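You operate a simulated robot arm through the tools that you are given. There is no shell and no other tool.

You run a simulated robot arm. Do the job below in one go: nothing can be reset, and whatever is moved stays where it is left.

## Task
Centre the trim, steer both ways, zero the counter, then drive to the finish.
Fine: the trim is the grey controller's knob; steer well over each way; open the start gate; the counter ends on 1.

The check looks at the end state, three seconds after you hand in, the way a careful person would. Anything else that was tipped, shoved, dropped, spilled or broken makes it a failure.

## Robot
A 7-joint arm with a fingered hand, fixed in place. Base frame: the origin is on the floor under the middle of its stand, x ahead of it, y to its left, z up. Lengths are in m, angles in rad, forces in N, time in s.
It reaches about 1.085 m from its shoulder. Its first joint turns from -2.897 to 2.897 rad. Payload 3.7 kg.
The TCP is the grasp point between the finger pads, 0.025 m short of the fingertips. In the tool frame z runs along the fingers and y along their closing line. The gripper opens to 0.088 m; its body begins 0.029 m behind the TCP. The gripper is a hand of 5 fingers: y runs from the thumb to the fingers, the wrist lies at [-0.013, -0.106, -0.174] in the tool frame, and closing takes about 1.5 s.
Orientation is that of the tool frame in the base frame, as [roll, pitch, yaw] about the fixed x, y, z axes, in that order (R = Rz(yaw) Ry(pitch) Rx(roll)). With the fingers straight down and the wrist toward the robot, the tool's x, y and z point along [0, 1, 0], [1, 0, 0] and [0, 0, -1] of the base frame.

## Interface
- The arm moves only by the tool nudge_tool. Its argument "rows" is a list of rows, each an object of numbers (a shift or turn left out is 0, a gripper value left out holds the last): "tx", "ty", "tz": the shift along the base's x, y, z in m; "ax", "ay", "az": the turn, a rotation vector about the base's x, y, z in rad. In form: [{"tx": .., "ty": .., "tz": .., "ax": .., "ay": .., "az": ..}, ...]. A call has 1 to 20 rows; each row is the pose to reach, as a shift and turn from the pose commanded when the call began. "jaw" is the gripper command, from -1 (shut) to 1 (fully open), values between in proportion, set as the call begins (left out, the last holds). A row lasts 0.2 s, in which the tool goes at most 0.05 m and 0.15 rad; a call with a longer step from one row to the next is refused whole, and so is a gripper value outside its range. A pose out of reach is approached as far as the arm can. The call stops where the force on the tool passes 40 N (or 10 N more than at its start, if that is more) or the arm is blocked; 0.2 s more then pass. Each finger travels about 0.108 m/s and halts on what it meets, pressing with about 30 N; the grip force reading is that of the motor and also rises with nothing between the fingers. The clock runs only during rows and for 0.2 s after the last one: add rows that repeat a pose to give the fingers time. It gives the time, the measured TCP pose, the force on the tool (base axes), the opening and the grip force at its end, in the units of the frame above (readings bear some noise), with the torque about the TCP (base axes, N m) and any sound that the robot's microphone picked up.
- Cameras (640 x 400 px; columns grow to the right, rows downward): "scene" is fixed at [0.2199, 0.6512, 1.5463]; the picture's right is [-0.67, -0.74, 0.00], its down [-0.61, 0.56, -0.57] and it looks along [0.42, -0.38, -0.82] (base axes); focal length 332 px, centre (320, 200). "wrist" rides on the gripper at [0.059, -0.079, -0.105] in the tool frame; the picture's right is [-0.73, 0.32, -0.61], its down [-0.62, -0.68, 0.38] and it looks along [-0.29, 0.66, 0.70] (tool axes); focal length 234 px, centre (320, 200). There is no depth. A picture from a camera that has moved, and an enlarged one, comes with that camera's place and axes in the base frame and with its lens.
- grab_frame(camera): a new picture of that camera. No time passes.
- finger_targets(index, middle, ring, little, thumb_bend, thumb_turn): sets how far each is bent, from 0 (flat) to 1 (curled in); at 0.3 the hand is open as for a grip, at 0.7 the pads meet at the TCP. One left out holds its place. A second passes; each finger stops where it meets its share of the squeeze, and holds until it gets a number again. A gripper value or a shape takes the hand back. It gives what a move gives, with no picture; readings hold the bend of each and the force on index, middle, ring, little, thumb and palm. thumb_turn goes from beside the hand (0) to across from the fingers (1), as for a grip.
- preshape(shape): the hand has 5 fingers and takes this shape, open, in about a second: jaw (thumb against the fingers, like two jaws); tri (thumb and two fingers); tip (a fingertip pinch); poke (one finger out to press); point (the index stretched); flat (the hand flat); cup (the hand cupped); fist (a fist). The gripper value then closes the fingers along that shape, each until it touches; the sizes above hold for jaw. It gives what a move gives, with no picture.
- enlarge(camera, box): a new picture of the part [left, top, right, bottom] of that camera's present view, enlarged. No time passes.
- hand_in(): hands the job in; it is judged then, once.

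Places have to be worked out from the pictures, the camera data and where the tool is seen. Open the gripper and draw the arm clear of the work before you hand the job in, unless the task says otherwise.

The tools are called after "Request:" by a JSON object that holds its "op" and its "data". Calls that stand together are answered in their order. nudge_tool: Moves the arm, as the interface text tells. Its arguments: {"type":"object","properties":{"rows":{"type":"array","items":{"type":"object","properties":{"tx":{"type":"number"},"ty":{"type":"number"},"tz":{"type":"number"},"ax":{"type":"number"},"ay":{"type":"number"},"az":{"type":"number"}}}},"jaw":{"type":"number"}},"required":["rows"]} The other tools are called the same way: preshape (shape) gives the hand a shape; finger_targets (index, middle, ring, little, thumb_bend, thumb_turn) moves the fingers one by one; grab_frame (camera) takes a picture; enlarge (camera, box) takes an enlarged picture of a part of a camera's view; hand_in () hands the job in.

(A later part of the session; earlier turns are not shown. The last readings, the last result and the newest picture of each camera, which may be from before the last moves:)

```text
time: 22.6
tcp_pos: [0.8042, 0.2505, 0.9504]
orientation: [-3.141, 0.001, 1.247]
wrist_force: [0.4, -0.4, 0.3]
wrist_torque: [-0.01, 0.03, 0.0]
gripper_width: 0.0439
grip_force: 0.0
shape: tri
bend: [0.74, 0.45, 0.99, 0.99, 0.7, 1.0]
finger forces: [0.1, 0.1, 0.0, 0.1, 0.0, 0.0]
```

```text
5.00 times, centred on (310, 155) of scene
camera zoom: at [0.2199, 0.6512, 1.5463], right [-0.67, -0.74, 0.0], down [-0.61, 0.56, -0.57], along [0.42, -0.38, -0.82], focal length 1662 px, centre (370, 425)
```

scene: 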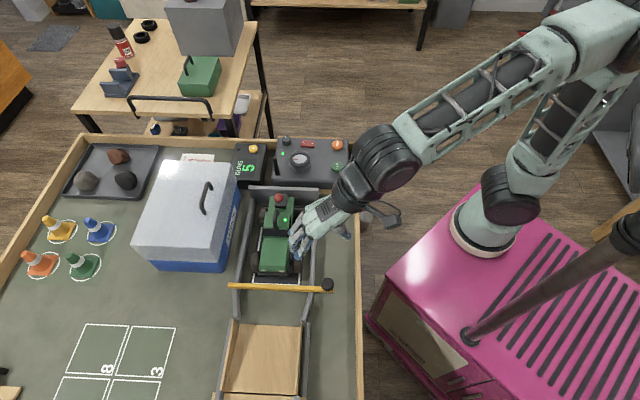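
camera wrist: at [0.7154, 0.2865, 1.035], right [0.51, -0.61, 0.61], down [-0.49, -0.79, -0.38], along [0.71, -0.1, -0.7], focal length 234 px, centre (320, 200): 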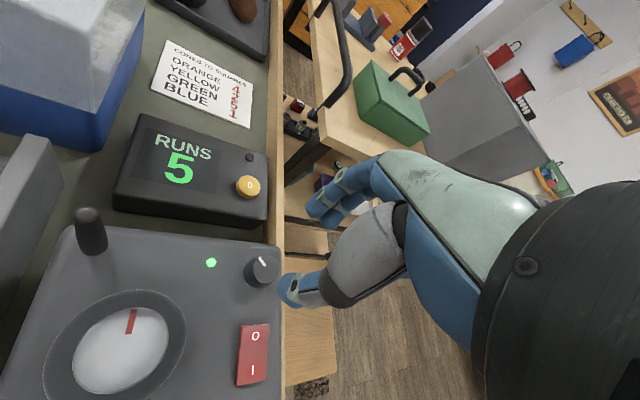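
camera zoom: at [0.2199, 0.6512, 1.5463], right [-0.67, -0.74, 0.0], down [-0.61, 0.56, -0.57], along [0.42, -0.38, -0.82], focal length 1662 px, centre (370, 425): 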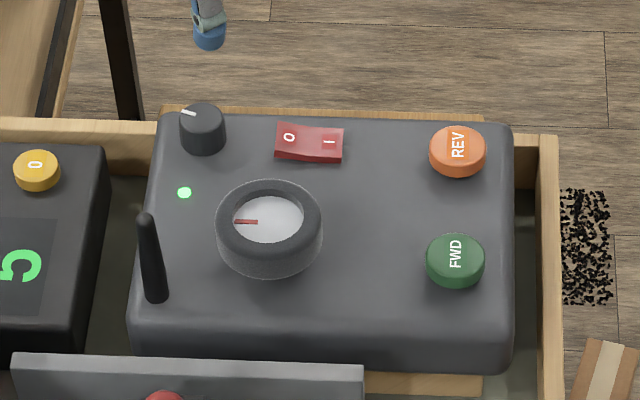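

After release the pointer reads about 25°, so letting go while pushed sideways dragged the knob. The readings show the pinch gets pushed to tool +x each time. I'll regrip shifted about 4 mm to tool −x and balance the forces before turning.

Request:
{"op": "nudge_tool", "data": {"rows": [{"tx": 0.0025, "ty": -0.005, "tz": -0.03}, {"tx": 0.0025, "ty": -0.005, "tz": -0.06}, {"tx": 0.0025, "ty": -0.005, "tz": -0.085}, {"tx": 0.0025, "ty": -0.005, "tz": -0.1}, {"tx": 0.0025, "ty": -0.005, "tz": -0.1}]}}

Request:
{"op": "nudge_tool", "data": {"rows": [{"tz": 0}, {"tz": 0}, {"tz": 0}, {"tz": 0}, {"tz": 0}, {"tz": 0}], "jaw": -1}}

Request:
{"op": "enlarge", "data": {"camera": "wrist", "box": [180, 180, 340, 280]}}

Request:
{"op": "enlarge", "data": {"camera": "scene", "box": [260, 115, 340, 165]}}

```text
time: 23.8
tcp_pos: [0.8052, 0.2461, 0.8501]
orientation: [-3.141, -0.002, 1.246]
wrist_force: [-0.6, 0.0, -0.8]
wrist_torque: [-0.05, -0.02, 0.01]
gripper_width: 0.0441
grip_force: 0.0
shape: tri
bend: [0.74, 0.45, 0.99, 0.99, 0.7, 1.0]
finger forces: [0.0, 0.1, 0.0, 0.1, 0.0, 0.1]
```

```text
time: 25.2
tcp_pos: [0.8063, 0.2451, 0.8502]
orientation: [3.141, 0.001, 1.246]
wrist_force: [-0.7, -0.8, -2.7]
wrist_torque: [0.01, -0.02, -0.06]
gripper_width: 0.0192
grip_force: 30.5
shape: tri
bend: [0.74, 0.54, 1.0, 1.0, 0.74, 1.0]
finger forces: [13.2, 12.1, 0.0, 0.0, 26.3, 0.0]
```

```text
4.00 times, centred on (260, 230) of wrist
camera zoom: at [0.749, 0.3261, 0.9561], right [0.07, -0.79, 0.61], down [-0.84, -0.37, -0.38], along [0.53, -0.48, -0.7], focal length 937 px, centre (560, 80)
```

zoom: 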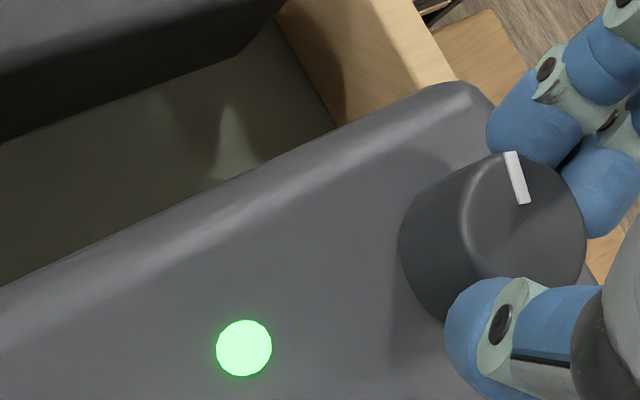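

```text
8.00 times, centred on (300, 140) of scene
camera zoom: at [0.2199, 0.6512, 1.5463], right [-0.67, -0.74, 0.0], down [-0.61, 0.56, -0.57], along [0.42, -0.38, -0.82], focal length 2660 px, centre (480, 680)
```

zoom: 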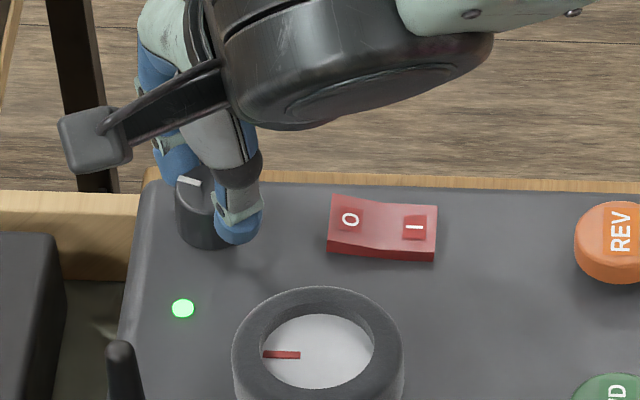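

The side force is now near zero, so the grip is balanced. I'll turn counter-clockwise 0.33 rad about the knob axis.

Request:
{"op": "nudge_tool", "data": {"rows": [{"az": 0.066, "tx": 0.0003}, {"az": 0.132, "tx": 0.0007}, {"az": 0.198, "tx": 0.001}, {"az": 0.264, "tx": 0.0014}, {"az": 0.33, "tx": 0.0017, "ty": -0.0003}, {"az": 0.33, "tx": 0.0017, "ty": -0.0003}]}}

Request:
{"op": "enlarge", "data": {"camera": "wrist", "box": [180, 180, 340, 280]}}

Request:
{"op": "enlarge", "data": {"camera": "scene", "box": [270, 130, 320, 165]}}

```text
time: 26.6
tcp_pos: [0.8078, 0.2449, 0.8504]
orientation: [-3.141, -0.002, 1.577]
wrist_force: [-6.3, -4.1, -6.8]
wrist_torque: [-0.09, 0.15, -0.03]
gripper_width: 0.0176
grip_force: 30.0
shape: tri
bend: [0.74, 0.55, 1.0, 1.0, 0.73, 1.0]
finger forces: [11.6, 11.9, 0.0, 0.0, 30.4, 0.0]
```

```text
4.00 times, centred on (260, 230) of wrist
camera zoom: at [0.7278, 0.3033, 0.9564], right [0.33, -0.72, 0.61], down [-0.68, -0.63, -0.38], along [0.66, -0.29, -0.7], focal length 937 px, centre (560, 80)
```

zoom: 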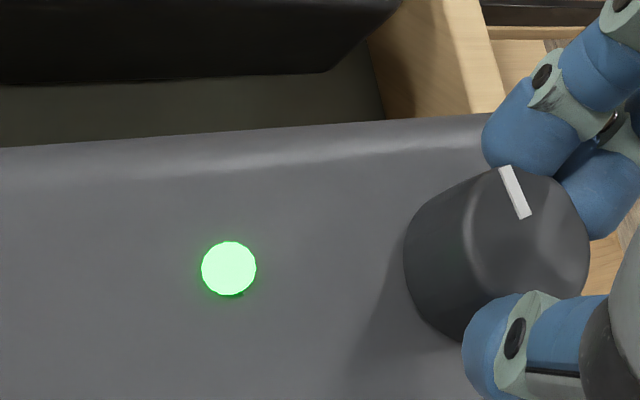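

```text
11.43 times, centred on (295, 148) of scene
camera zoom: at [0.2199, 0.6512, 1.5463], right [-0.67, -0.74, 0.0], down [-0.61, 0.56, -0.57], along [0.42, -0.38, -0.82], focal length 3800 px, centre (606, 800)
```

zoom: 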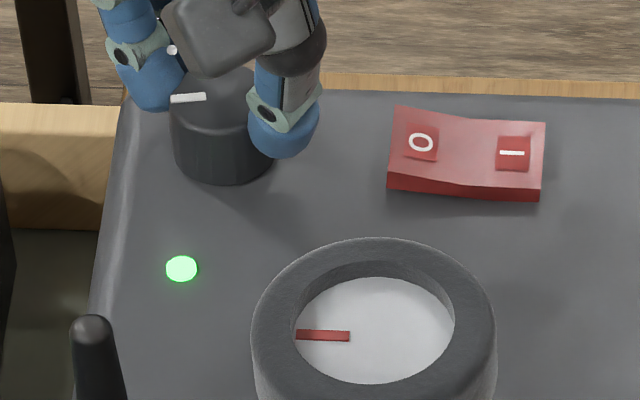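

The pointer is slightly past centre, at about 54° against 45–46°. I'll turn back by 0.1 rad and recheck.

Request:
{"op": "nudge_tool", "data": {"rows": [{"az": -0.05}, {"az": -0.1, "ty": 0.001}, {"az": -0.1, "ty": 0.001}]}}

Request:
{"op": "enlarge", "data": {"camera": "wrist", "box": [180, 180, 340, 280]}}

Request:
{"op": "enlarge", "data": {"camera": "scene", "box": [270, 130, 320, 165]}}

```text
time: 27.4
tcp_pos: [0.8087, 0.2467, 0.8505]
orientation: [-3.141, 0.001, 1.476]
wrist_force: [-8.0, -1.5, -3.6]
wrist_torque: [0.0, 0.16, -0.01]
gripper_width: 0.017
grip_force: 29.7
shape: tri
bend: [0.74, 0.55, 1.0, 1.0, 0.73, 1.0]
finger forces: [11.4, 12.1, 0.0, 0.0, 30.9, 0.0]
```

```text
4.00 times, centred on (260, 230) of wrist
camera zoom: at [0.7346, 0.3118, 0.9561], right [0.25, -0.75, 0.61], down [-0.74, -0.56, -0.38], along [0.63, -0.35, -0.7], focal length 937 px, centre (560, 80)
```

zoom: 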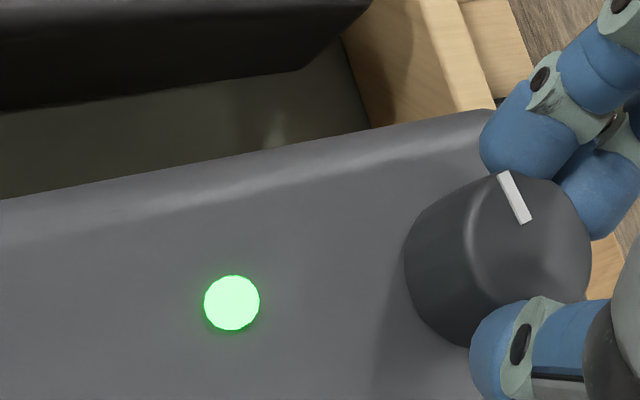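

```text
11.43 times, centred on (295, 148) of scene
camera zoom: at [0.2199, 0.6512, 1.5463], right [-0.67, -0.74, 0.0], down [-0.61, 0.56, -0.57], along [0.42, -0.38, -0.82], focal length 3800 px, centre (606, 800)
```

zoom: 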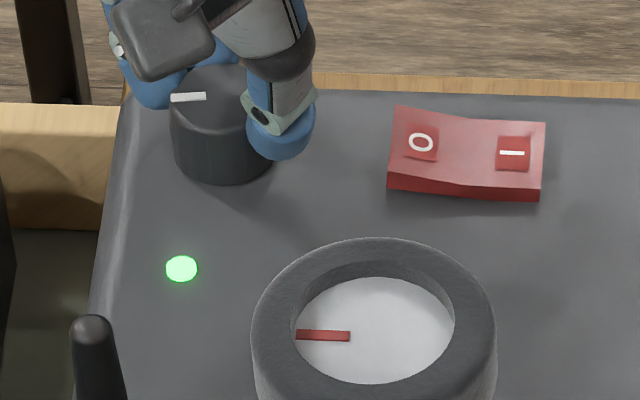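

The pointer barely moved because the fingers give a little before the knob turns. I'll go back another 0.1 rad.

Request:
{"op": "nudge_tool", "data": {"rows": [{"az": -0.05}, {"az": -0.1}, {"az": -0.1}]}}

Request:
{"op": "enlarge", "data": {"camera": "scene", "box": [270, 130, 320, 165]}}

```text
time: 28.2
tcp_pos: [0.8088, 0.2459, 0.8503]
orientation: [3.141, 0.0, 1.378]
wrist_force: [-7.5, -0.2, -3.2]
wrist_torque: [0.02, 0.12, 0.0]
gripper_width: 0.0172
grip_force: 29.9
shape: tri
bend: [0.74, 0.55, 1.0, 1.0, 0.73, 1.0]
finger forces: [12.2, 12.4, 0.0, 0.1, 30.3, 0.0]
```

```text
11.43 times, centred on (295, 148) of scene
camera zoom: at [0.2199, 0.6512, 1.5463], right [-0.67, -0.74, 0.0], down [-0.61, 0.56, -0.57], along [0.42, -0.38, -0.82], focal length 3800 px, centre (606, 800)
```

zoom: 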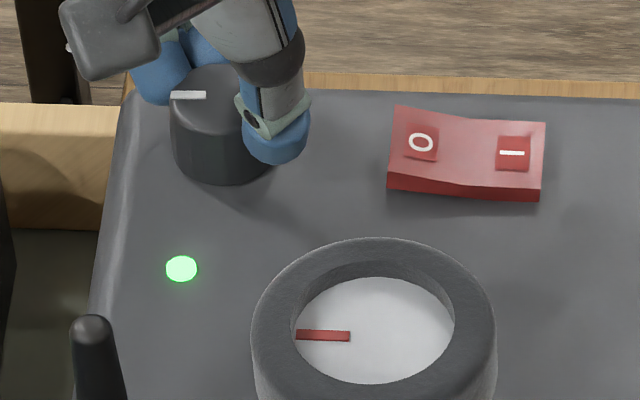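

The pointer is almost parallel to the wheel mark, about 3° off. One more small turn back.

Request:
{"op": "nudge_tool", "data": {"rows": [{"az": -0.035}, {"az": -0.07}, {"az": -0.07}]}}

Request:
{"op": "enlarge", "data": {"camera": "scene", "box": [270, 130, 320, 165]}}

```text
time: 29.0
tcp_pos: [0.8083, 0.2476, 0.8517]
orientation: [3.14, 0.0, 1.308]
wrist_force: [-4.5, 0.4, -3.4]
wrist_torque: [0.02, 0.04, -0.01]
gripper_width: 0.0173
grip_force: 30.2
shape: tri
bend: [0.74, 0.55, 1.0, 1.0, 0.73, 1.0]
finger forces: [12.8, 13.1, 0.0, 0.0, 29.3, 0.1]
```

```text
11.43 times, centred on (295, 148) of scene
camera zoom: at [0.2199, 0.6512, 1.5463], right [-0.67, -0.74, 0.0], down [-0.61, 0.56, -0.57], along [0.42, -0.38, -0.82], focal length 3800 px, centre (606, 800)
```

zoom: 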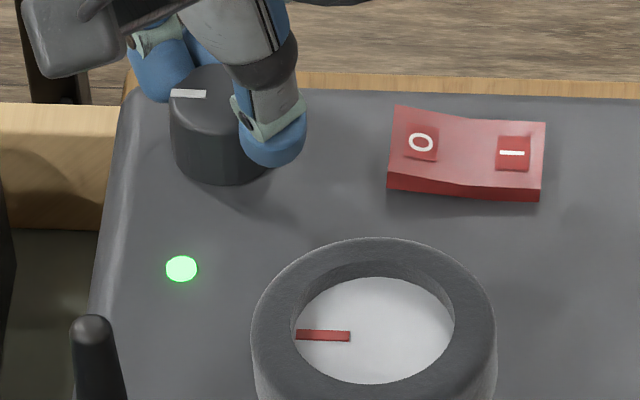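

The pointer now lies parallel to the wheel's mark and the side force is small. I'll release in place, raise the hand and check that it stayed.

Request:
{"op": "nudge_tool", "data": {"rows": [{"tz": 0}, {"tz": 0}, {"tz": 0}, {"tz": 0}, {"tz": 0.02}, {"tz": 0.05}, {"tz": 0.09}, {"tz": 0.11}], "jaw": 0.0}}

Request:
{"op": "enlarge", "data": {"camera": "scene", "box": [270, 130, 320, 165]}}

Request:
{"op": "enlarge", "data": {"camera": "wrist", "box": [180, 200, 340, 300]}}

Request:
{"op": "enlarge", "data": {"camera": "scene", "box": [230, 180, 350, 300]}}

```text
time: 30.8
tcp_pos: [0.8074, 0.2449, 0.9618]
orientation: [-3.141, 0.0, 1.307]
wrist_force: [-1.0, 0.7, 0.0]
wrist_torque: [0.01, 0.01, -0.01]
gripper_width: 0.0436
grip_force: 0.1
shape: tri
bend: [0.74, 0.45, 0.99, 0.99, 0.7, 1.0]
finger forces: [0.1, 0.0, 0.1, 0.0, 0.0, 0.0]
```

```text
11.43 times, centred on (295, 148) of scene
camera zoom: at [0.2199, 0.6512, 1.5463], right [-0.67, -0.74, 0.0], down [-0.61, 0.56, -0.57], along [0.42, -0.38, -0.82], focal length 3800 px, centre (606, 800)
```

zoom: 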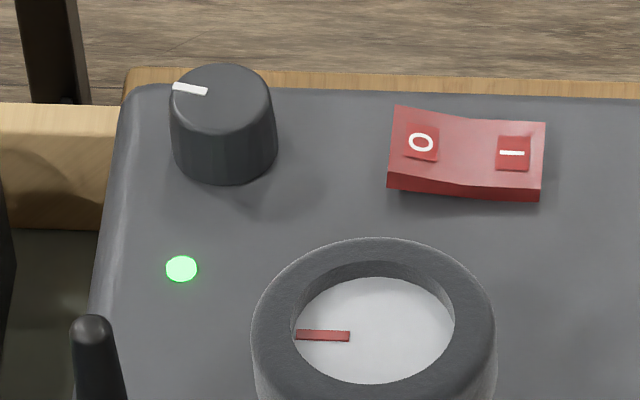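

```text
4.00 times, centred on (260, 250) of wrist
camera zoom: at [0.7467, 0.3221, 1.0667], right [0.12, -0.79, 0.61], down [-0.82, -0.42, -0.38], along [0.56, -0.45, -0.7], focal length 937 px, centre (560, 0)
```

zoom: 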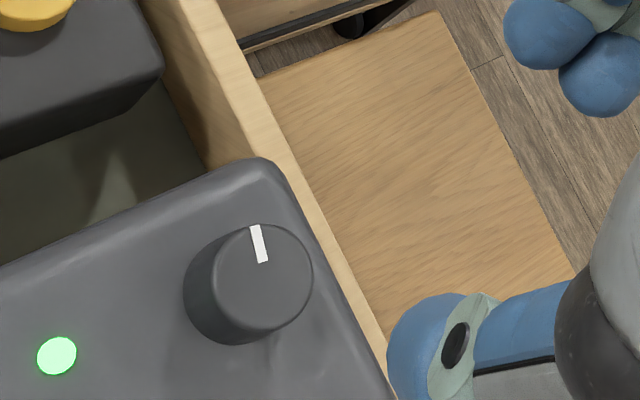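

```text
3.33 times, centred on (290, 240) of scene
camera zoom: at [0.2199, 0.6512, 1.5463], right [-0.67, -0.74, 0.0], down [-0.61, 0.56, -0.57], along [0.42, -0.38, -0.82], focal length 1108 px, centre (420, 67)
```

zoom: 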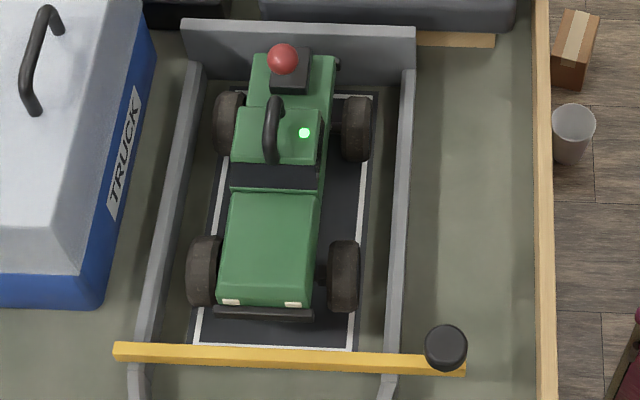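

On release the knob dropped back clockwise by about 13°, as it did last time, and now reads about 32°. I'll regrip, overshoot to about 57° and release from there.

Request:
{"op": "nudge_tool", "data": {"rows": [{"tx": -0.0018, "ty": -0.0012, "tz": -0.03}, {"tx": -0.0018, "ty": -0.0012, "tz": -0.06}, {"tx": -0.0018, "ty": -0.0012, "tz": -0.09}, {"tx": -0.0018, "ty": -0.0012, "tz": -0.11}, {"tx": -0.0018, "ty": -0.0012, "tz": -0.11}]}}

Request:
{"op": "nudge_tool", "data": {"rows": [{"tz": 0}, {"tz": 0}, {"tz": 0}, {"tz": 0}, {"tz": 0}, {"tz": 0}], "jaw": -1}}

Request:
{"op": "nudge_tool", "data": {"rows": [{"az": 0.06, "tx": 0.0003}, {"az": 0.12, "tx": 0.0007}, {"az": 0.18, "tx": 0.001}, {"az": 0.24, "tx": 0.0013}, {"az": 0.3, "tx": 0.0016, "ty": -0.0003}, {"az": 0.3, "tx": 0.0016, "ty": -0.0003}]}}

Request:
{"op": "enlarge", "data": {"camera": "scene", "box": [270, 130, 320, 165]}}

```text
time: 32.0
tcp_pos: [0.8079, 0.2459, 0.8515]
orientation: [-3.141, -0.001, 1.307]
wrist_force: [-0.2, 0.0, 0.0]
wrist_torque: [0.02, -0.01, 0.02]
gripper_width: 0.0437
grip_force: 0.1
shape: tri
bend: [0.74, 0.45, 0.99, 0.99, 0.7, 1.0]
finger forces: [0.0, 0.0, 0.0, 0.0, 0.0, 0.0]
```

```text
time: 33.4
tcp_pos: [0.8083, 0.2453, 0.851]
orientation: [-3.141, 0.001, 1.307]
wrist_force: [-1.1, -2.3, -3.3]
wrist_torque: [-0.02, -0.01, -0.03]
gripper_width: 0.0191
grip_force: 30.0
shape: tri
bend: [0.74, 0.55, 1.0, 1.0, 0.74, 1.0]
finger forces: [13.1, 12.2, 0.1, 0.0, 26.2, 0.0]
```

```text
time: 34.8
tcp_pos: [0.8086, 0.2444, 0.8498]
orientation: [3.14, 0.0, 1.608]
wrist_force: [-4.3, -2.4, -2.8]
wrist_torque: [-0.05, 0.06, -0.01]
gripper_width: 0.0188
grip_force: 29.8
shape: tri
bend: [0.74, 0.56, 1.0, 1.0, 0.74, 1.0]
finger forces: [12.6, 12.8, 0.0, 0.0, 28.8, 0.0]
```

```text
11.43 times, centred on (295, 148) of scene
camera zoom: at [0.2199, 0.6512, 1.5463], right [-0.67, -0.74, 0.0], down [-0.61, 0.56, -0.57], along [0.42, -0.38, -0.82], focal length 3800 px, centre (606, 800)
```

zoom: 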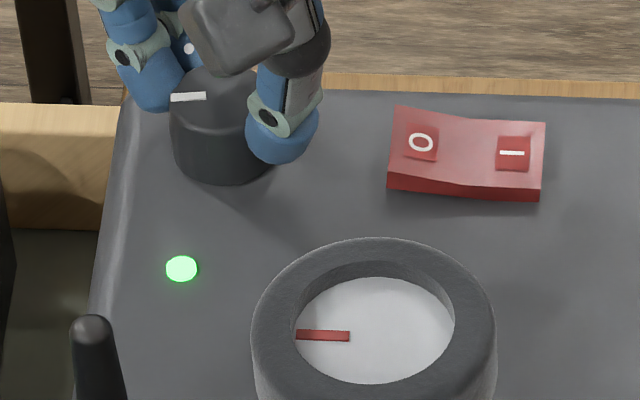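

The pointer reads about 52° while held. I'll add 0.1 rad more, then release and check.

Request:
{"op": "nudge_tool", "data": {"rows": [{"az": 0.05, "ty": 0.0005}, {"az": 0.1, "ty": 0.001}, {"az": 0.1, "ty": 0.001}]}}

Request:
{"op": "enlarge", "data": {"camera": "scene", "box": [270, 130, 320, 165]}}

```text
time: 35.6
tcp_pos: [0.8076, 0.2461, 0.8499]
orientation: [-3.141, 0.0, 1.707]
wrist_force: [-3.4, -4.9, -5.2]
wrist_torque: [-0.05, 0.01, -0.04]
gripper_width: 0.018
grip_force: 30.0
shape: tri
bend: [0.74, 0.55, 1.0, 1.0, 0.74, 1.0]
finger forces: [11.9, 14.1, 0.0, 0.0, 29.5, 0.0]
```

```text
11.43 times, centred on (295, 148) of scene
camera zoom: at [0.2199, 0.6512, 1.5463], right [-0.67, -0.74, 0.0], down [-0.61, 0.56, -0.57], along [0.42, -0.38, -0.82], focal length 3800 px, centre (606, 800)
```

zoom: 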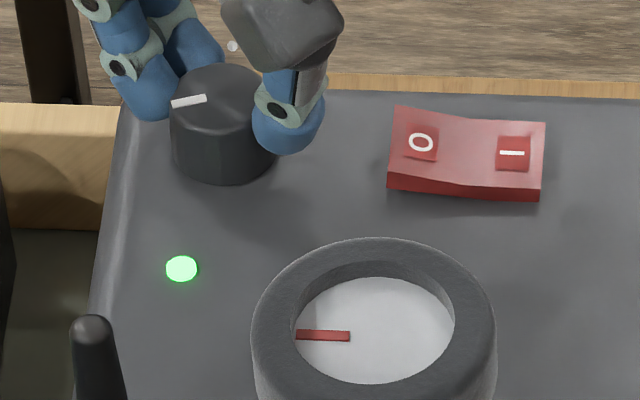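

The pointer reads about 62° while held. I'll release and look.

Request:
{"op": "nudge_tool", "data": {"rows": [{"tz": 0}, {"tz": 0}, {"tz": 0}, {"tz": 0}, {"tz": 0.02}, {"tz": 0.05}, {"tz": 0.09}, {"tz": 0.11}], "jaw": 0.0}}

Request:
{"op": "enlarge", "data": {"camera": "scene", "box": [270, 130, 320, 165]}}

Request:
{"op": "enlarge", "data": {"camera": "wrist", "box": [180, 200, 340, 300]}}

```text
time: 37.4
tcp_pos: [0.8072, 0.2458, 0.9608]
orientation: [-3.141, 0.001, 1.707]
wrist_force: [-1.1, -0.4, 0.2]
wrist_torque: [-0.03, -0.02, 0.02]
gripper_width: 0.0438
grip_force: 0.0
shape: tri
bend: [0.74, 0.45, 0.99, 0.99, 0.7, 1.0]
finger forces: [0.1, 0.1, 0.0, 0.0, 0.1, 0.0]
```

```text
11.43 times, centred on (295, 148) of scene
camera zoom: at [0.2199, 0.6512, 1.5463], right [-0.67, -0.74, 0.0], down [-0.61, 0.56, -0.57], along [0.42, -0.38, -0.82], focal length 3800 px, centre (606, 800)
```

zoom: 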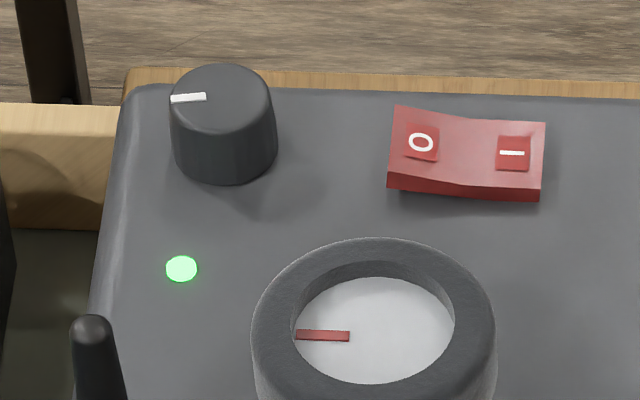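

```text
4.00 times, centred on (260, 250) of wrist
camera zoom: at [0.7218, 0.2929, 1.0665], right [0.42, -0.68, 0.61], down [-0.59, -0.71, -0.38], along [0.69, -0.2, -0.7], focal length 937 px, centre (560, 0)
```

zoom: 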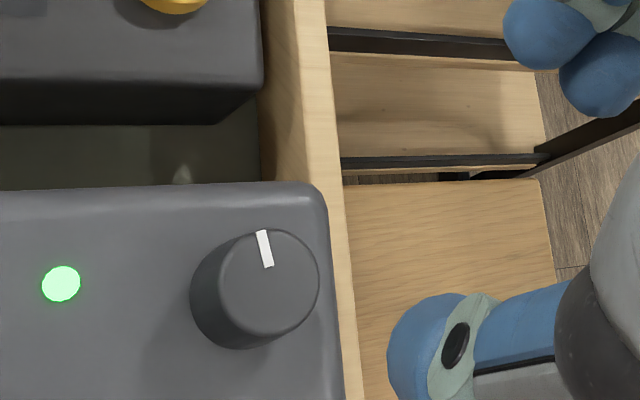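

The pointer is close to centre now, at an estimated 46–52°. I'll zoom in tightly to measure it better.

Request:
{"op": "enlarge", "data": {"camera": "scene", "box": [282, 134, 298, 144]}}

Request:
{"op": "enlarge", "data": {"camera": "scene", "box": [284, 150, 316, 170]}}

Request:
{"op": "enlarge", "data": {"camera": "wrist", "box": [220, 250, 268, 290]}}

Request:
{"op": "grab_frame", "data": {"camera": "wrist"}}

```text
16.00 times, centred on (290, 139) of scene
camera zoom: at [0.2199, 0.6512, 1.5463], right [-0.67, -0.74, 0.0], down [-0.61, 0.56, -0.57], along [0.42, -0.38, -0.82], focal length 5320 px, centre (800, 1176)
```

zoom: 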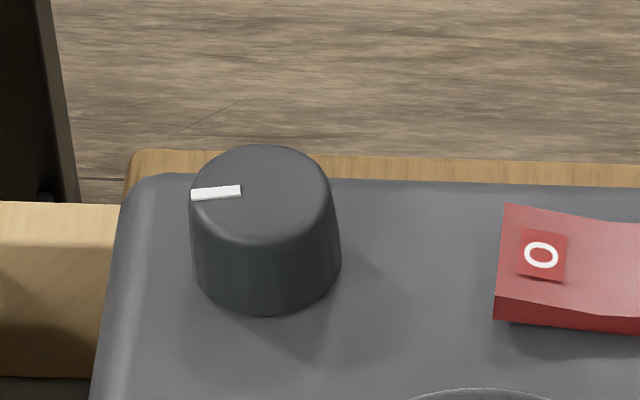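

```text
16.00 times, centred on (300, 160) of scene
camera zoom: at [0.2199, 0.6512, 1.5463], right [-0.67, -0.74, 0.0], down [-0.61, 0.56, -0.57], along [0.42, -0.38, -0.82], focal length 5320 px, centre (640, 840)
```

zoom: 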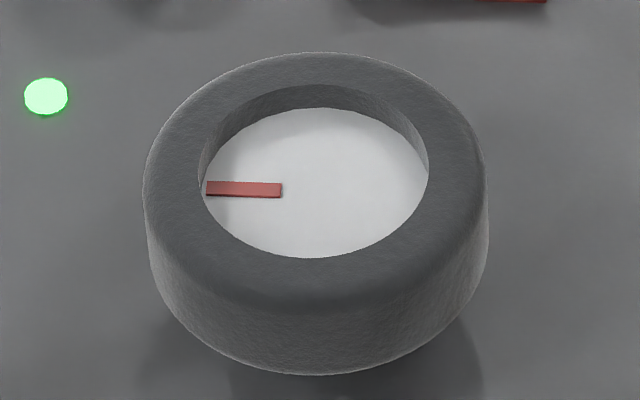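

```text
10.00 times, centred on (244, 270) of wrist
camera zoom: at [0.7218, 0.2929, 1.0665], right [0.42, -0.68, 0.61], down [-0.59, -0.71, -0.38], along [0.69, -0.2, -0.7], focal length 2342 px, centre (1080, -500)
```

zoom: 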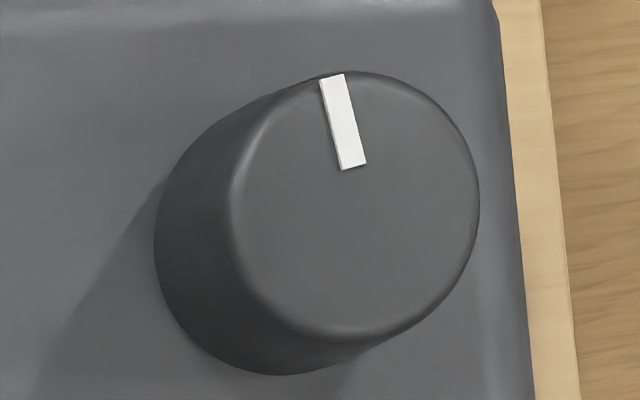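

```text
taken
camera wrist: at [0.7218, 0.2929, 1.0665], right [0.42, -0.68, 0.61], down [-0.59, -0.71, -0.38], along [0.69, -0.2, -0.7], focal length 234 px, centre (320, 200)
```

wrist: 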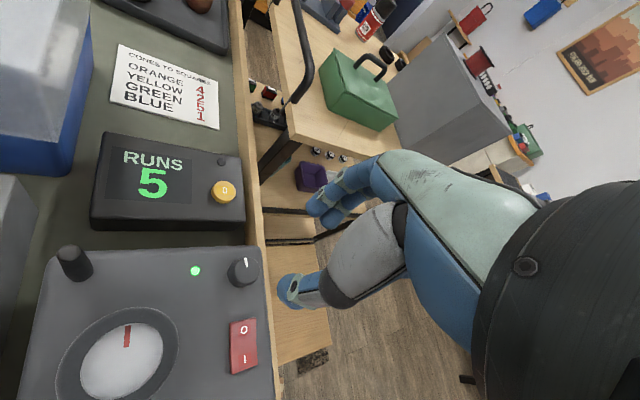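

Both cameras agree on about 54°, so it's about 8° past centre. Letting go tends to drop the knob 10° clockwise, so I'll grip without turning, give a slight turn back if needed, and release.

Request:
{"op": "nudge_tool", "data": {"rows": [{"tz": -0.03}, {"tz": -0.06}, {"tz": -0.09}, {"tz": -0.11}, {"tz": -0.11}]}}

Request:
{"op": "nudge_tool", "data": {"rows": [{"tz": 0}, {"tz": 0}, {"tz": 0}, {"tz": 0}, {"tz": 0}, {"tz": 0}], "jaw": -1}}

Request:
{"op": "enlarge", "data": {"camera": "scene", "box": [282, 134, 298, 144]}}

```text
time: 38.6
tcp_pos: [0.807, 0.246, 0.8503]
orientation: [-3.14, -0.001, 1.707]
wrist_force: [-0.5, -0.4, 0.0]
wrist_torque: [-0.01, 0.05, -0.01]
gripper_width: 0.0435
grip_force: 0.0
shape: tri
bend: [0.74, 0.45, 0.99, 0.99, 0.7, 1.0]
finger forces: [0.0, 0.0, 0.0, 0.0, 0.1, 0.1]
```

```text
time: 40.0
tcp_pos: [0.8088, 0.2461, 0.8518]
orientation: [3.142, 0.0, 1.708]
wrist_force: [-2.5, 1.4, -1.8]
wrist_torque: [0.06, 0.02, 0.02]
gripper_width: 0.0188
grip_force: 29.8
shape: tri
bend: [0.74, 0.54, 1.0, 1.0, 0.74, 1.0]
finger forces: [12.3, 12.7, 0.0, 0.0, 27.3, 0.1]
```

```text
16.00 times, centred on (290, 139) of scene
camera zoom: at [0.2199, 0.6512, 1.5463], right [-0.67, -0.74, 0.0], down [-0.61, 0.56, -0.57], along [0.42, -0.38, -0.82], focal length 5320 px, centre (800, 1176)
```

zoom: 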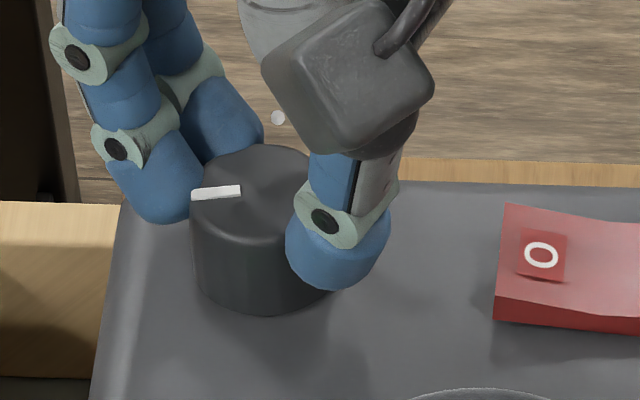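

Gripping didn't move the pointer. I'll release and look.

Request:
{"op": "nudge_tool", "data": {"rows": [{"tz": 0}, {"tz": 0}, {"tz": 0}, {"tz": 0}, {"tz": 0}], "jaw": 0.0}}

Request:
{"op": "enlarge", "data": {"camera": "scene", "box": [282, 134, 298, 144]}}

```text
time: 41.2
tcp_pos: [0.8074, 0.2453, 0.853]
orientation: [3.142, 0.0, 1.706]
wrist_force: [-0.1, 0.1, 0.4]
wrist_torque: [-0.01, -0.02, 0.01]
gripper_width: 0.0437
grip_force: 0.2
shape: tri
bend: [0.74, 0.45, 0.99, 0.99, 0.7, 1.0]
finger forces: [0.1, 0.1, 0.0, 0.1, 0.0, 0.1]
```

```text
16.00 times, centred on (290, 139) of scene
camera zoom: at [0.2199, 0.6512, 1.5463], right [-0.67, -0.74, 0.0], down [-0.61, 0.56, -0.57], along [0.42, -0.38, -0.82], focal length 5320 px, centre (800, 1176)
```

zoom: 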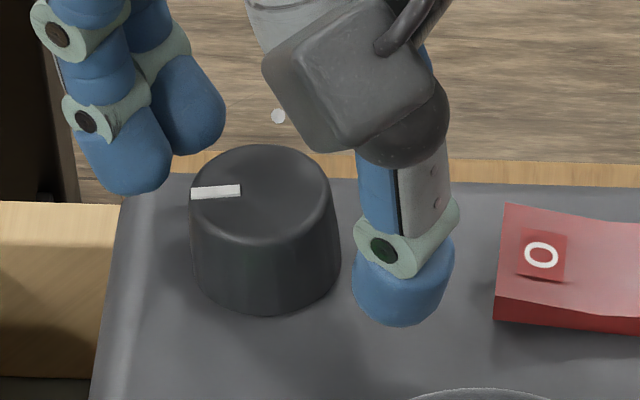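

With no twist, releasing leaves the knob where it is. I'll grip again, turn back 0.12 rad and release.

Request:
{"op": "nudge_tool", "data": {"rows": [{"tz": -0.001}, {"tz": -0.001}, {"tz": -0.001}, {"tz": -0.001}, {"tz": -0.001}, {"tz": -0.001}], "jaw": -1}}

Request:
{"op": "nudge_tool", "data": {"rows": [{"az": -0.04}, {"az": -0.08}, {"az": -0.12}, {"az": -0.12}]}}

Request:
{"op": "enlarge", "data": {"camera": "scene", "box": [282, 134, 298, 144]}}

```text
time: 42.6
tcp_pos: [0.8077, 0.2458, 0.8507]
orientation: [3.14, 0.0, 1.707]
wrist_force: [-1.0, 2.6, 2.7]
wrist_torque: [0.04, -0.02, 0.0]
gripper_width: 0.0203
grip_force: 30.4
shape: tri
bend: [0.74, 0.54, 1.0, 1.0, 0.75, 1.0]
finger forces: [12.6, 13.3, 0.0, 0.1, 27.0, 0.0]
```

```text
time: 43.6
tcp_pos: [0.807, 0.2469, 0.8497]
orientation: [3.141, 0.0, 1.587]
wrist_force: [-3.5, 2.0, 6.5]
wrist_torque: [0.01, -0.03, -0.06]
gripper_width: 0.02
grip_force: 29.9
shape: tri
bend: [0.74, 0.54, 1.0, 1.0, 0.75, 1.0]
finger forces: [12.4, 13.6, 0.1, 0.0, 28.8, 0.1]
```

```text
16.00 times, centred on (290, 139) of scene
camera zoom: at [0.2199, 0.6512, 1.5463], right [-0.67, -0.74, 0.0], down [-0.61, 0.56, -0.57], along [0.42, -0.38, -0.82], focal length 5320 px, centre (800, 1176)
```

zoom: 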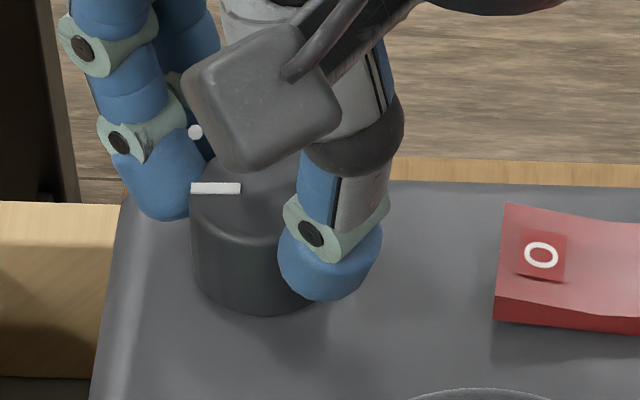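

The pointer is level at about 48°. I'll release here and check.

Request:
{"op": "nudge_tool", "data": {"rows": [{"tz": 0}, {"tz": 0}, {"tz": 0}, {"tz": 0}, {"tz": 0}], "jaw": 0.0}}

Request:
{"op": "enlarge", "data": {"camera": "scene", "box": [282, 134, 298, 144]}}

```text
time: 44.8
tcp_pos: [0.8082, 0.2465, 0.8501]
orientation: [3.141, -0.001, 1.586]
wrist_force: [0.1, 0.1, 0.3]
wrist_torque: [0.01, 0.01, 0.02]
gripper_width: 0.0437
grip_force: 0.1
shape: tri
bend: [0.74, 0.45, 0.99, 0.99, 0.7, 1.0]
finger forces: [0.1, 0.0, 0.1, 0.1, 0.0, 0.0]
```

```text
16.00 times, centred on (290, 139) of scene
camera zoom: at [0.2199, 0.6512, 1.5463], right [-0.67, -0.74, 0.0], down [-0.61, 0.56, -0.57], along [0.42, -0.38, -0.82], focal length 5320 px, centre (800, 1176)
```

zoom: 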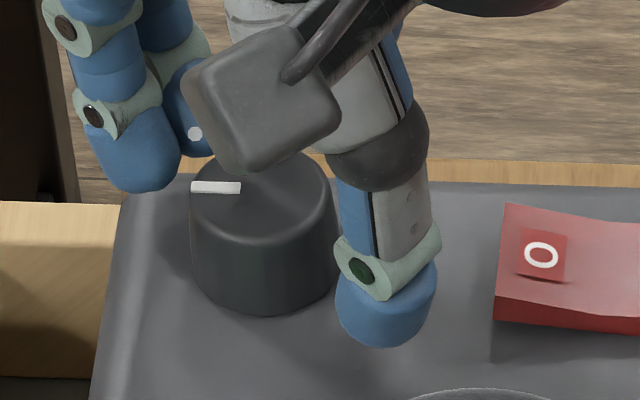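

The trim pointer now lies along the controller's up direction at about 45–46°. Next is the steering wheel, centred near (0.712, 0.277) with rim top at about 0.851. I'll rise, open fully and move above it.

Request:
{"op": "nudge_tool", "data": {"rows": [{"tz": 0.03}, {"tz": 0.07}, {"tz": 0.11}, {"tx": -0.03, "ty": 0.009, "tz": 0.11, "az": -0.14}, {"tx": -0.065, "ty": 0.018, "tz": 0.11, "az": -0.28}, {"tx": -0.0975, "ty": 0.028, "tz": 0.11, "az": -0.42}, {"tx": -0.0975, "ty": 0.028, "tz": 0.11, "az": -0.456}]}}

Request:
{"op": "nudge_tool", "data": {"rows": [{"tz": 0}, {"tz": 0}, {"tz": 0}, {"tz": 0}], "jaw": 1}}

Request:
{"op": "grab_frame", "data": {"camera": "wrist"}}

Request:
{"op": "enlarge", "data": {"camera": "scene", "box": [240, 90, 360, 190]}}

```text
time: 46.4
tcp_pos: [0.7113, 0.2743, 0.9625]
orientation: [-3.141, 0.0, 1.129]
wrist_force: [0.3, 0.6, -0.1]
wrist_torque: [-0.01, 0.02, -0.01]
gripper_width: 0.0437
grip_force: 0.1
shape: tri
bend: [0.74, 0.44, 0.99, 0.99, 0.7, 1.0]
finger forces: [0.0, 0.0, 0.1, 0.0, 0.0, 0.0]
```

```text
time: 47.4
tcp_pos: [0.7114, 0.2746, 0.9609]
orientation: [3.141, 0.0, 1.13]
wrist_force: [-0.5, 0.1, -0.1]
wrist_torque: [-0.03, 0.01, 0.0]
gripper_width: 0.0874
grip_force: 0.0
shape: tri
bend: [0.3, 0.3, 0.99, 0.99, 0.3, 0.98]
finger forces: [0.0, 0.0, 0.0, 0.0, 0.0, 0.0]
```

```text
taken
camera wrist: at [0.6641, 0.361, 1.0671], right [-0.02, -0.79, 0.61], down [-0.88, -0.27, -0.38], along [0.47, -0.54, -0.7], focal length 234 px, centre (320, 200)
```

wrist: 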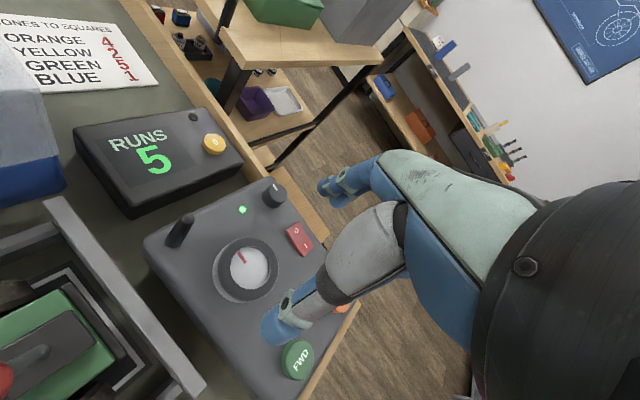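

```text
4.00 times, centred on (300, 140) of scene
camera zoom: at [0.2199, 0.6512, 1.5463], right [-0.67, -0.74, 0.0], down [-0.61, 0.56, -0.57], along [0.42, -0.38, -0.82], focal length 1330 px, centre (400, 440)
```

zoom: 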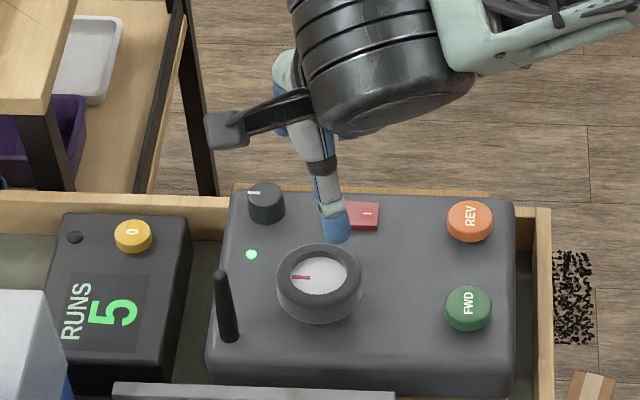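

The wheel lies under the open hand to within a few millimetres. I'll lower so that the fingers straddle its rim.

Request:
{"op": "nudge_tool", "data": {"rows": [{"tx": -0.001, "ty": 0.002, "tz": -0.03}, {"tx": -0.001, "ty": 0.002, "tz": -0.06}, {"tx": -0.001, "ty": 0.002, "tz": -0.085}, {"tx": -0.001, "ty": 0.002, "tz": -0.1}, {"tx": -0.001, "ty": 0.002, "tz": -0.108}]}}

Request:
{"op": "grab_frame", "data": {"camera": "wrist"}}

Request:
{"op": "enlarge", "data": {"camera": "scene", "box": [260, 120, 340, 180]}}

```text
time: 48.6
tcp_pos: [0.7095, 0.2749, 0.852]
orientation: [3.139, 0.001, 1.129]
wrist_force: [0.5, 1.0, 0.5]
wrist_torque: [0.03, -0.02, 0.04]
gripper_width: 0.0878
grip_force: 0.1
shape: tri
bend: [0.3, 0.3, 0.99, 0.99, 0.3, 0.98]
finger forces: [0.1, 0.0, 0.1, 0.0, 0.0, 0.0]
```

```text
taken
camera wrist: at [0.6616, 0.3611, 0.9567], right [-0.02, -0.79, 0.61], down [-0.88, -0.27, -0.38], along [0.47, -0.54, -0.7], focal length 234 px, centre (320, 200)
```

wrist: 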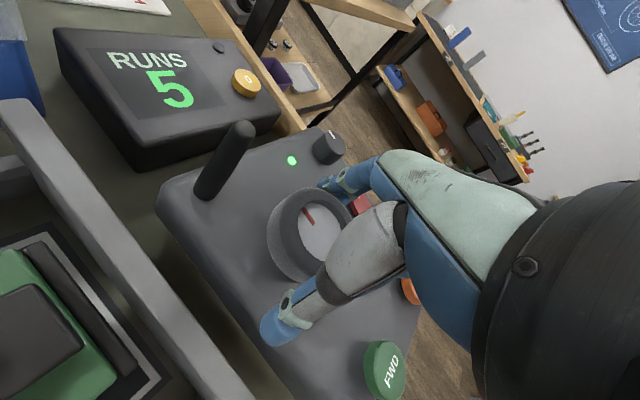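

```text
6.67 times, centred on (300, 150) of scene
camera zoom: at [0.2199, 0.6512, 1.5463], right [-0.67, -0.74, 0.0], down [-0.61, 0.56, -0.57], along [0.42, -0.38, -0.82], focal length 2216 px, centre (453, 533)
```

zoom: 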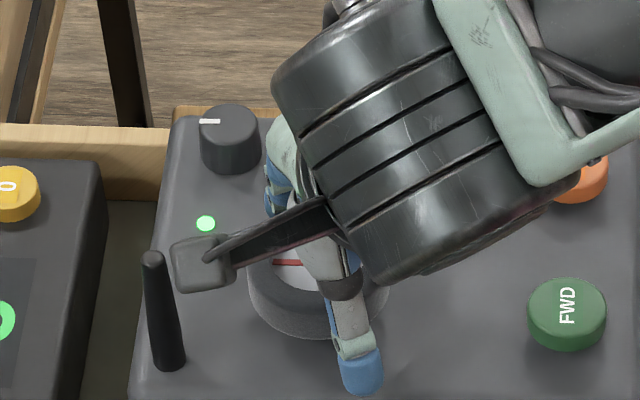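

I'll enlarge this view to check that the wheel is centred along the tool's x before closing.

Request:
{"op": "enlarge", "data": {"camera": "wrist", "box": [240, 150, 400, 350]}}

```text
2.00 times, centred on (320, 250) of wrist
camera zoom: at [0.6616, 0.3611, 0.9567], right [-0.02, -0.79, 0.61], down [-0.88, -0.27, -0.38], along [0.47, -0.54, -0.7], focal length 468 px, centre (320, 100)
```

zoom: 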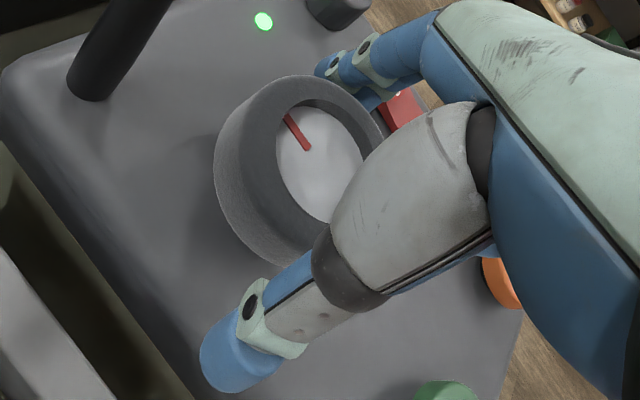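

The wheel centre works out to about 2 mm in tool x and 4 mm in y, which is well placed. I'll close on the rim.

Request:
{"op": "nudge_tool", "data": {"rows": [{"tx": 0.003, "ty": -0.001}, {"tx": 0.003, "ty": -0.001}, {"tx": 0.003, "ty": -0.001}, {"tx": 0.003, "ty": -0.001}, {"tx": 0.003, "ty": -0.001}, {"tx": 0.003, "ty": -0.001}], "jaw": -1}}

Request:
{"op": "grab_frame", "data": {"camera": "wrist"}}

Request:
{"op": "enlarge", "data": {"camera": "scene", "box": [260, 120, 340, 180]}}

```text
time: 50.0
tcp_pos: [0.7113, 0.2733, 0.8525]
orientation: [3.141, 0.0, 1.13]
wrist_force: [-2.4, -0.6, -3.7]
wrist_torque: [-0.02, 0.01, 0.03]
gripper_width: 0.052
grip_force: 29.2
shape: tri
bend: [0.73, 0.4, 1.0, 1.0, 0.67, 1.0]
finger forces: [12.9, 13.0, 0.1, 0.1, 27.6, 0.1]
```

```text
taken
camera wrist: at [0.6644, 0.3602, 0.957], right [-0.02, -0.79, 0.61], down [-0.88, -0.27, -0.38], along [0.47, -0.54, -0.7], focal length 234 px, centre (320, 200)
```

wrist: 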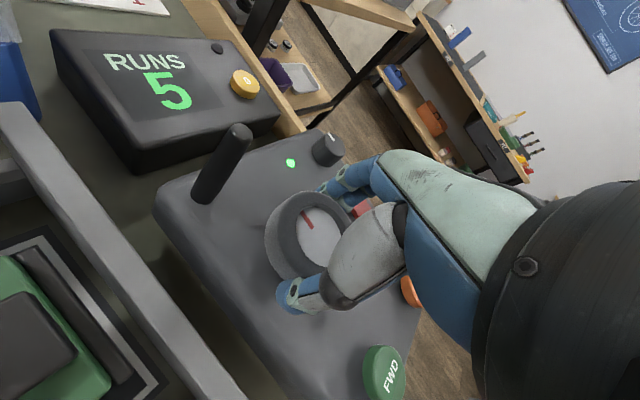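

```text
6.67 times, centred on (300, 150) of scene
camera zoom: at [0.2199, 0.6512, 1.5463], right [-0.67, -0.74, 0.0], down [-0.61, 0.56, -0.57], along [0.42, -0.38, -0.82], focal length 2216 px, centre (453, 533)
```

zoom: 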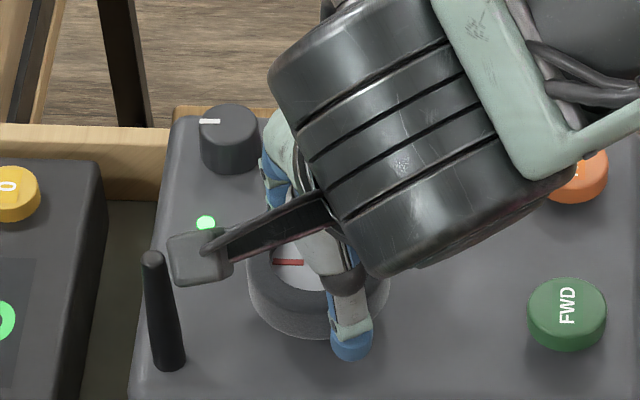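

The grip on the rim is balanced at 13, 13 and 28 N. I'll steer counter-clockwise about 0.6 rad first and see how the wheel responds.

Request:
{"op": "nudge_tool", "data": {"rows": [{"az": 0.1, "tx": 0.0002}, {"az": 0.2, "tx": 0.0004}, {"az": 0.3, "tx": 0.0006}, {"az": 0.4, "tx": 0.0009}, {"az": 0.5, "tx": 0.0011}, {"az": 0.6, "tx": 0.0013, "ty": 0.0001}]}}

Request:
{"op": "grab_frame", "data": {"camera": "wrist"}}

Request:
{"op": "enlarge", "data": {"camera": "scene", "box": [240, 120, 340, 300]}}

```text
time: 51.4
tcp_pos: [0.7143, 0.2728, 0.8527]
orientation: [-3.141, 0.0, 1.732]
wrist_force: [-4.5, -6.0, -2.5]
wrist_torque: [-0.06, 0.04, -0.02]
gripper_width: 0.0514
grip_force: 30.0
shape: tri
bend: [0.73, 0.41, 1.0, 1.0, 0.66, 1.0]
finger forces: [12.8, 13.9, 0.1, 0.0, 32.1, 0.1]
```

```text
taken
camera wrist: at [0.6256, 0.3193, 0.9568], right [0.44, -0.66, 0.61], down [-0.57, -0.72, -0.38], along [0.7, -0.18, -0.7], focal length 234 px, centre (320, 200)
```

wrist: 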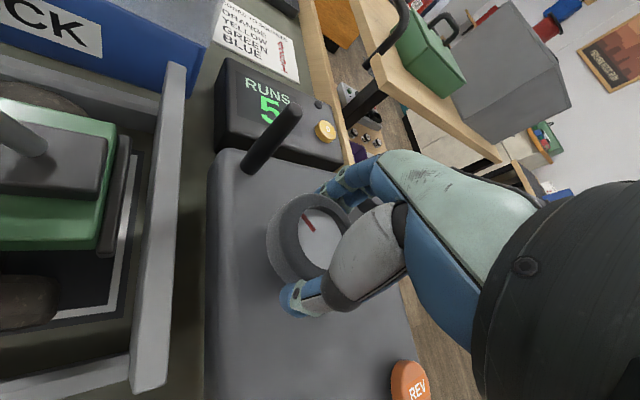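

```text
2.22 times, centred on (290, 210) of scene
camera zoom: at [0.2199, 0.6512, 1.5463], right [-0.67, -0.74, 0.0], down [-0.61, 0.56, -0.57], along [0.42, -0.38, -0.82], focal length 739 px, centre (387, 178)
```

zoom: 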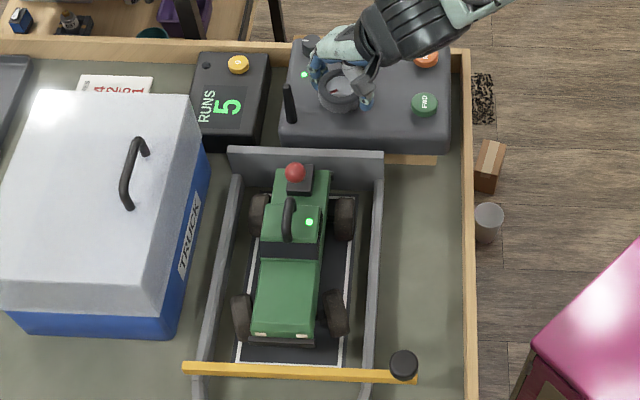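

The truck's front wheels turn along with the steering wheel. I'll carry on to about 1.15 rad in total.

Request:
{"op": "nudge_tool", "data": {"rows": [{"az": 0.1, "tx": 0.0002, "ty": 0.0005}, {"az": 0.2, "tx": 0.0004, "ty": 0.0008}, {"az": 0.3, "tx": 0.0006, "ty": 0.001}, {"az": 0.4, "tx": 0.0009, "ty": 0.001}, {"az": 0.5, "tx": 0.0011, "ty": 0.001}, {"az": 0.56, "tx": 0.0013, "ty": 0.001}]}}

Request:
{"op": "grab_frame", "data": {"camera": "wrist"}}

Request:
{"op": "enlarge", "data": {"camera": "scene", "box": [240, 120, 340, 300]}}

```text
time: 52.8
tcp_pos: [0.7178, 0.2723, 0.8519]
orientation: [3.141, 0.0, 2.288]
wrist_force: [10.6, -26.2, -2.1]
wrist_torque: [-0.53, -0.12, -0.87]
gripper_width: 0.0512
grip_force: 29.9
shape: tri
bend: [0.29, 0.45, 1.0, 1.0, 0.67, 0.94]
finger forces: [13.4, 16.8, 0.0, 0.0, 29.5, 0.1]
```

```text
taken
camera wrist: at [0.6183, 0.2652, 0.9569], right [0.72, -0.34, 0.61], down [-0.1, -0.92, -0.38], along [0.69, 0.21, -0.7], focal length 234 px, centre (320, 200)
```

wrist: 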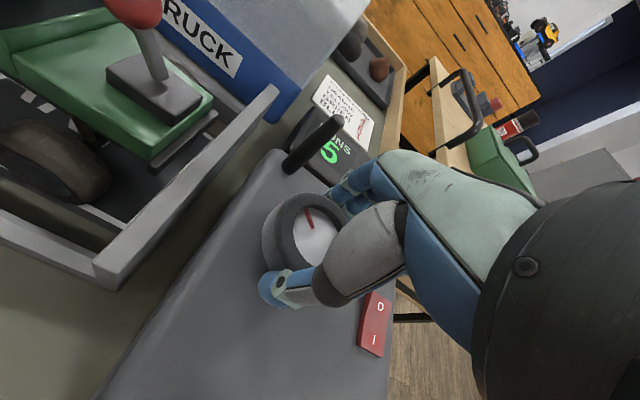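

```text
2.22 times, centred on (290, 210) of scene
camera zoom: at [0.2199, 0.6512, 1.5463], right [-0.67, -0.74, 0.0], down [-0.61, 0.56, -0.57], along [0.42, -0.38, -0.82], focal length 739 px, centre (387, 178)
```

zoom: 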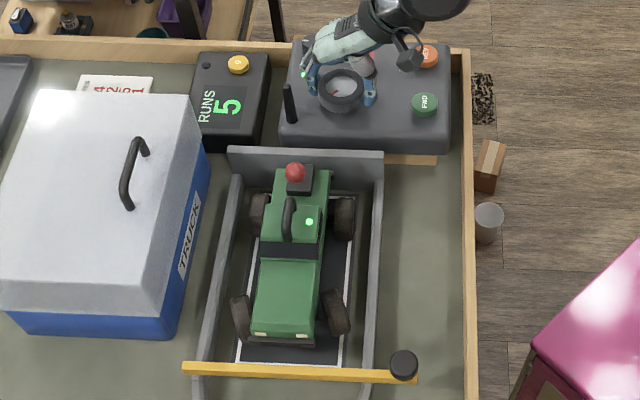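

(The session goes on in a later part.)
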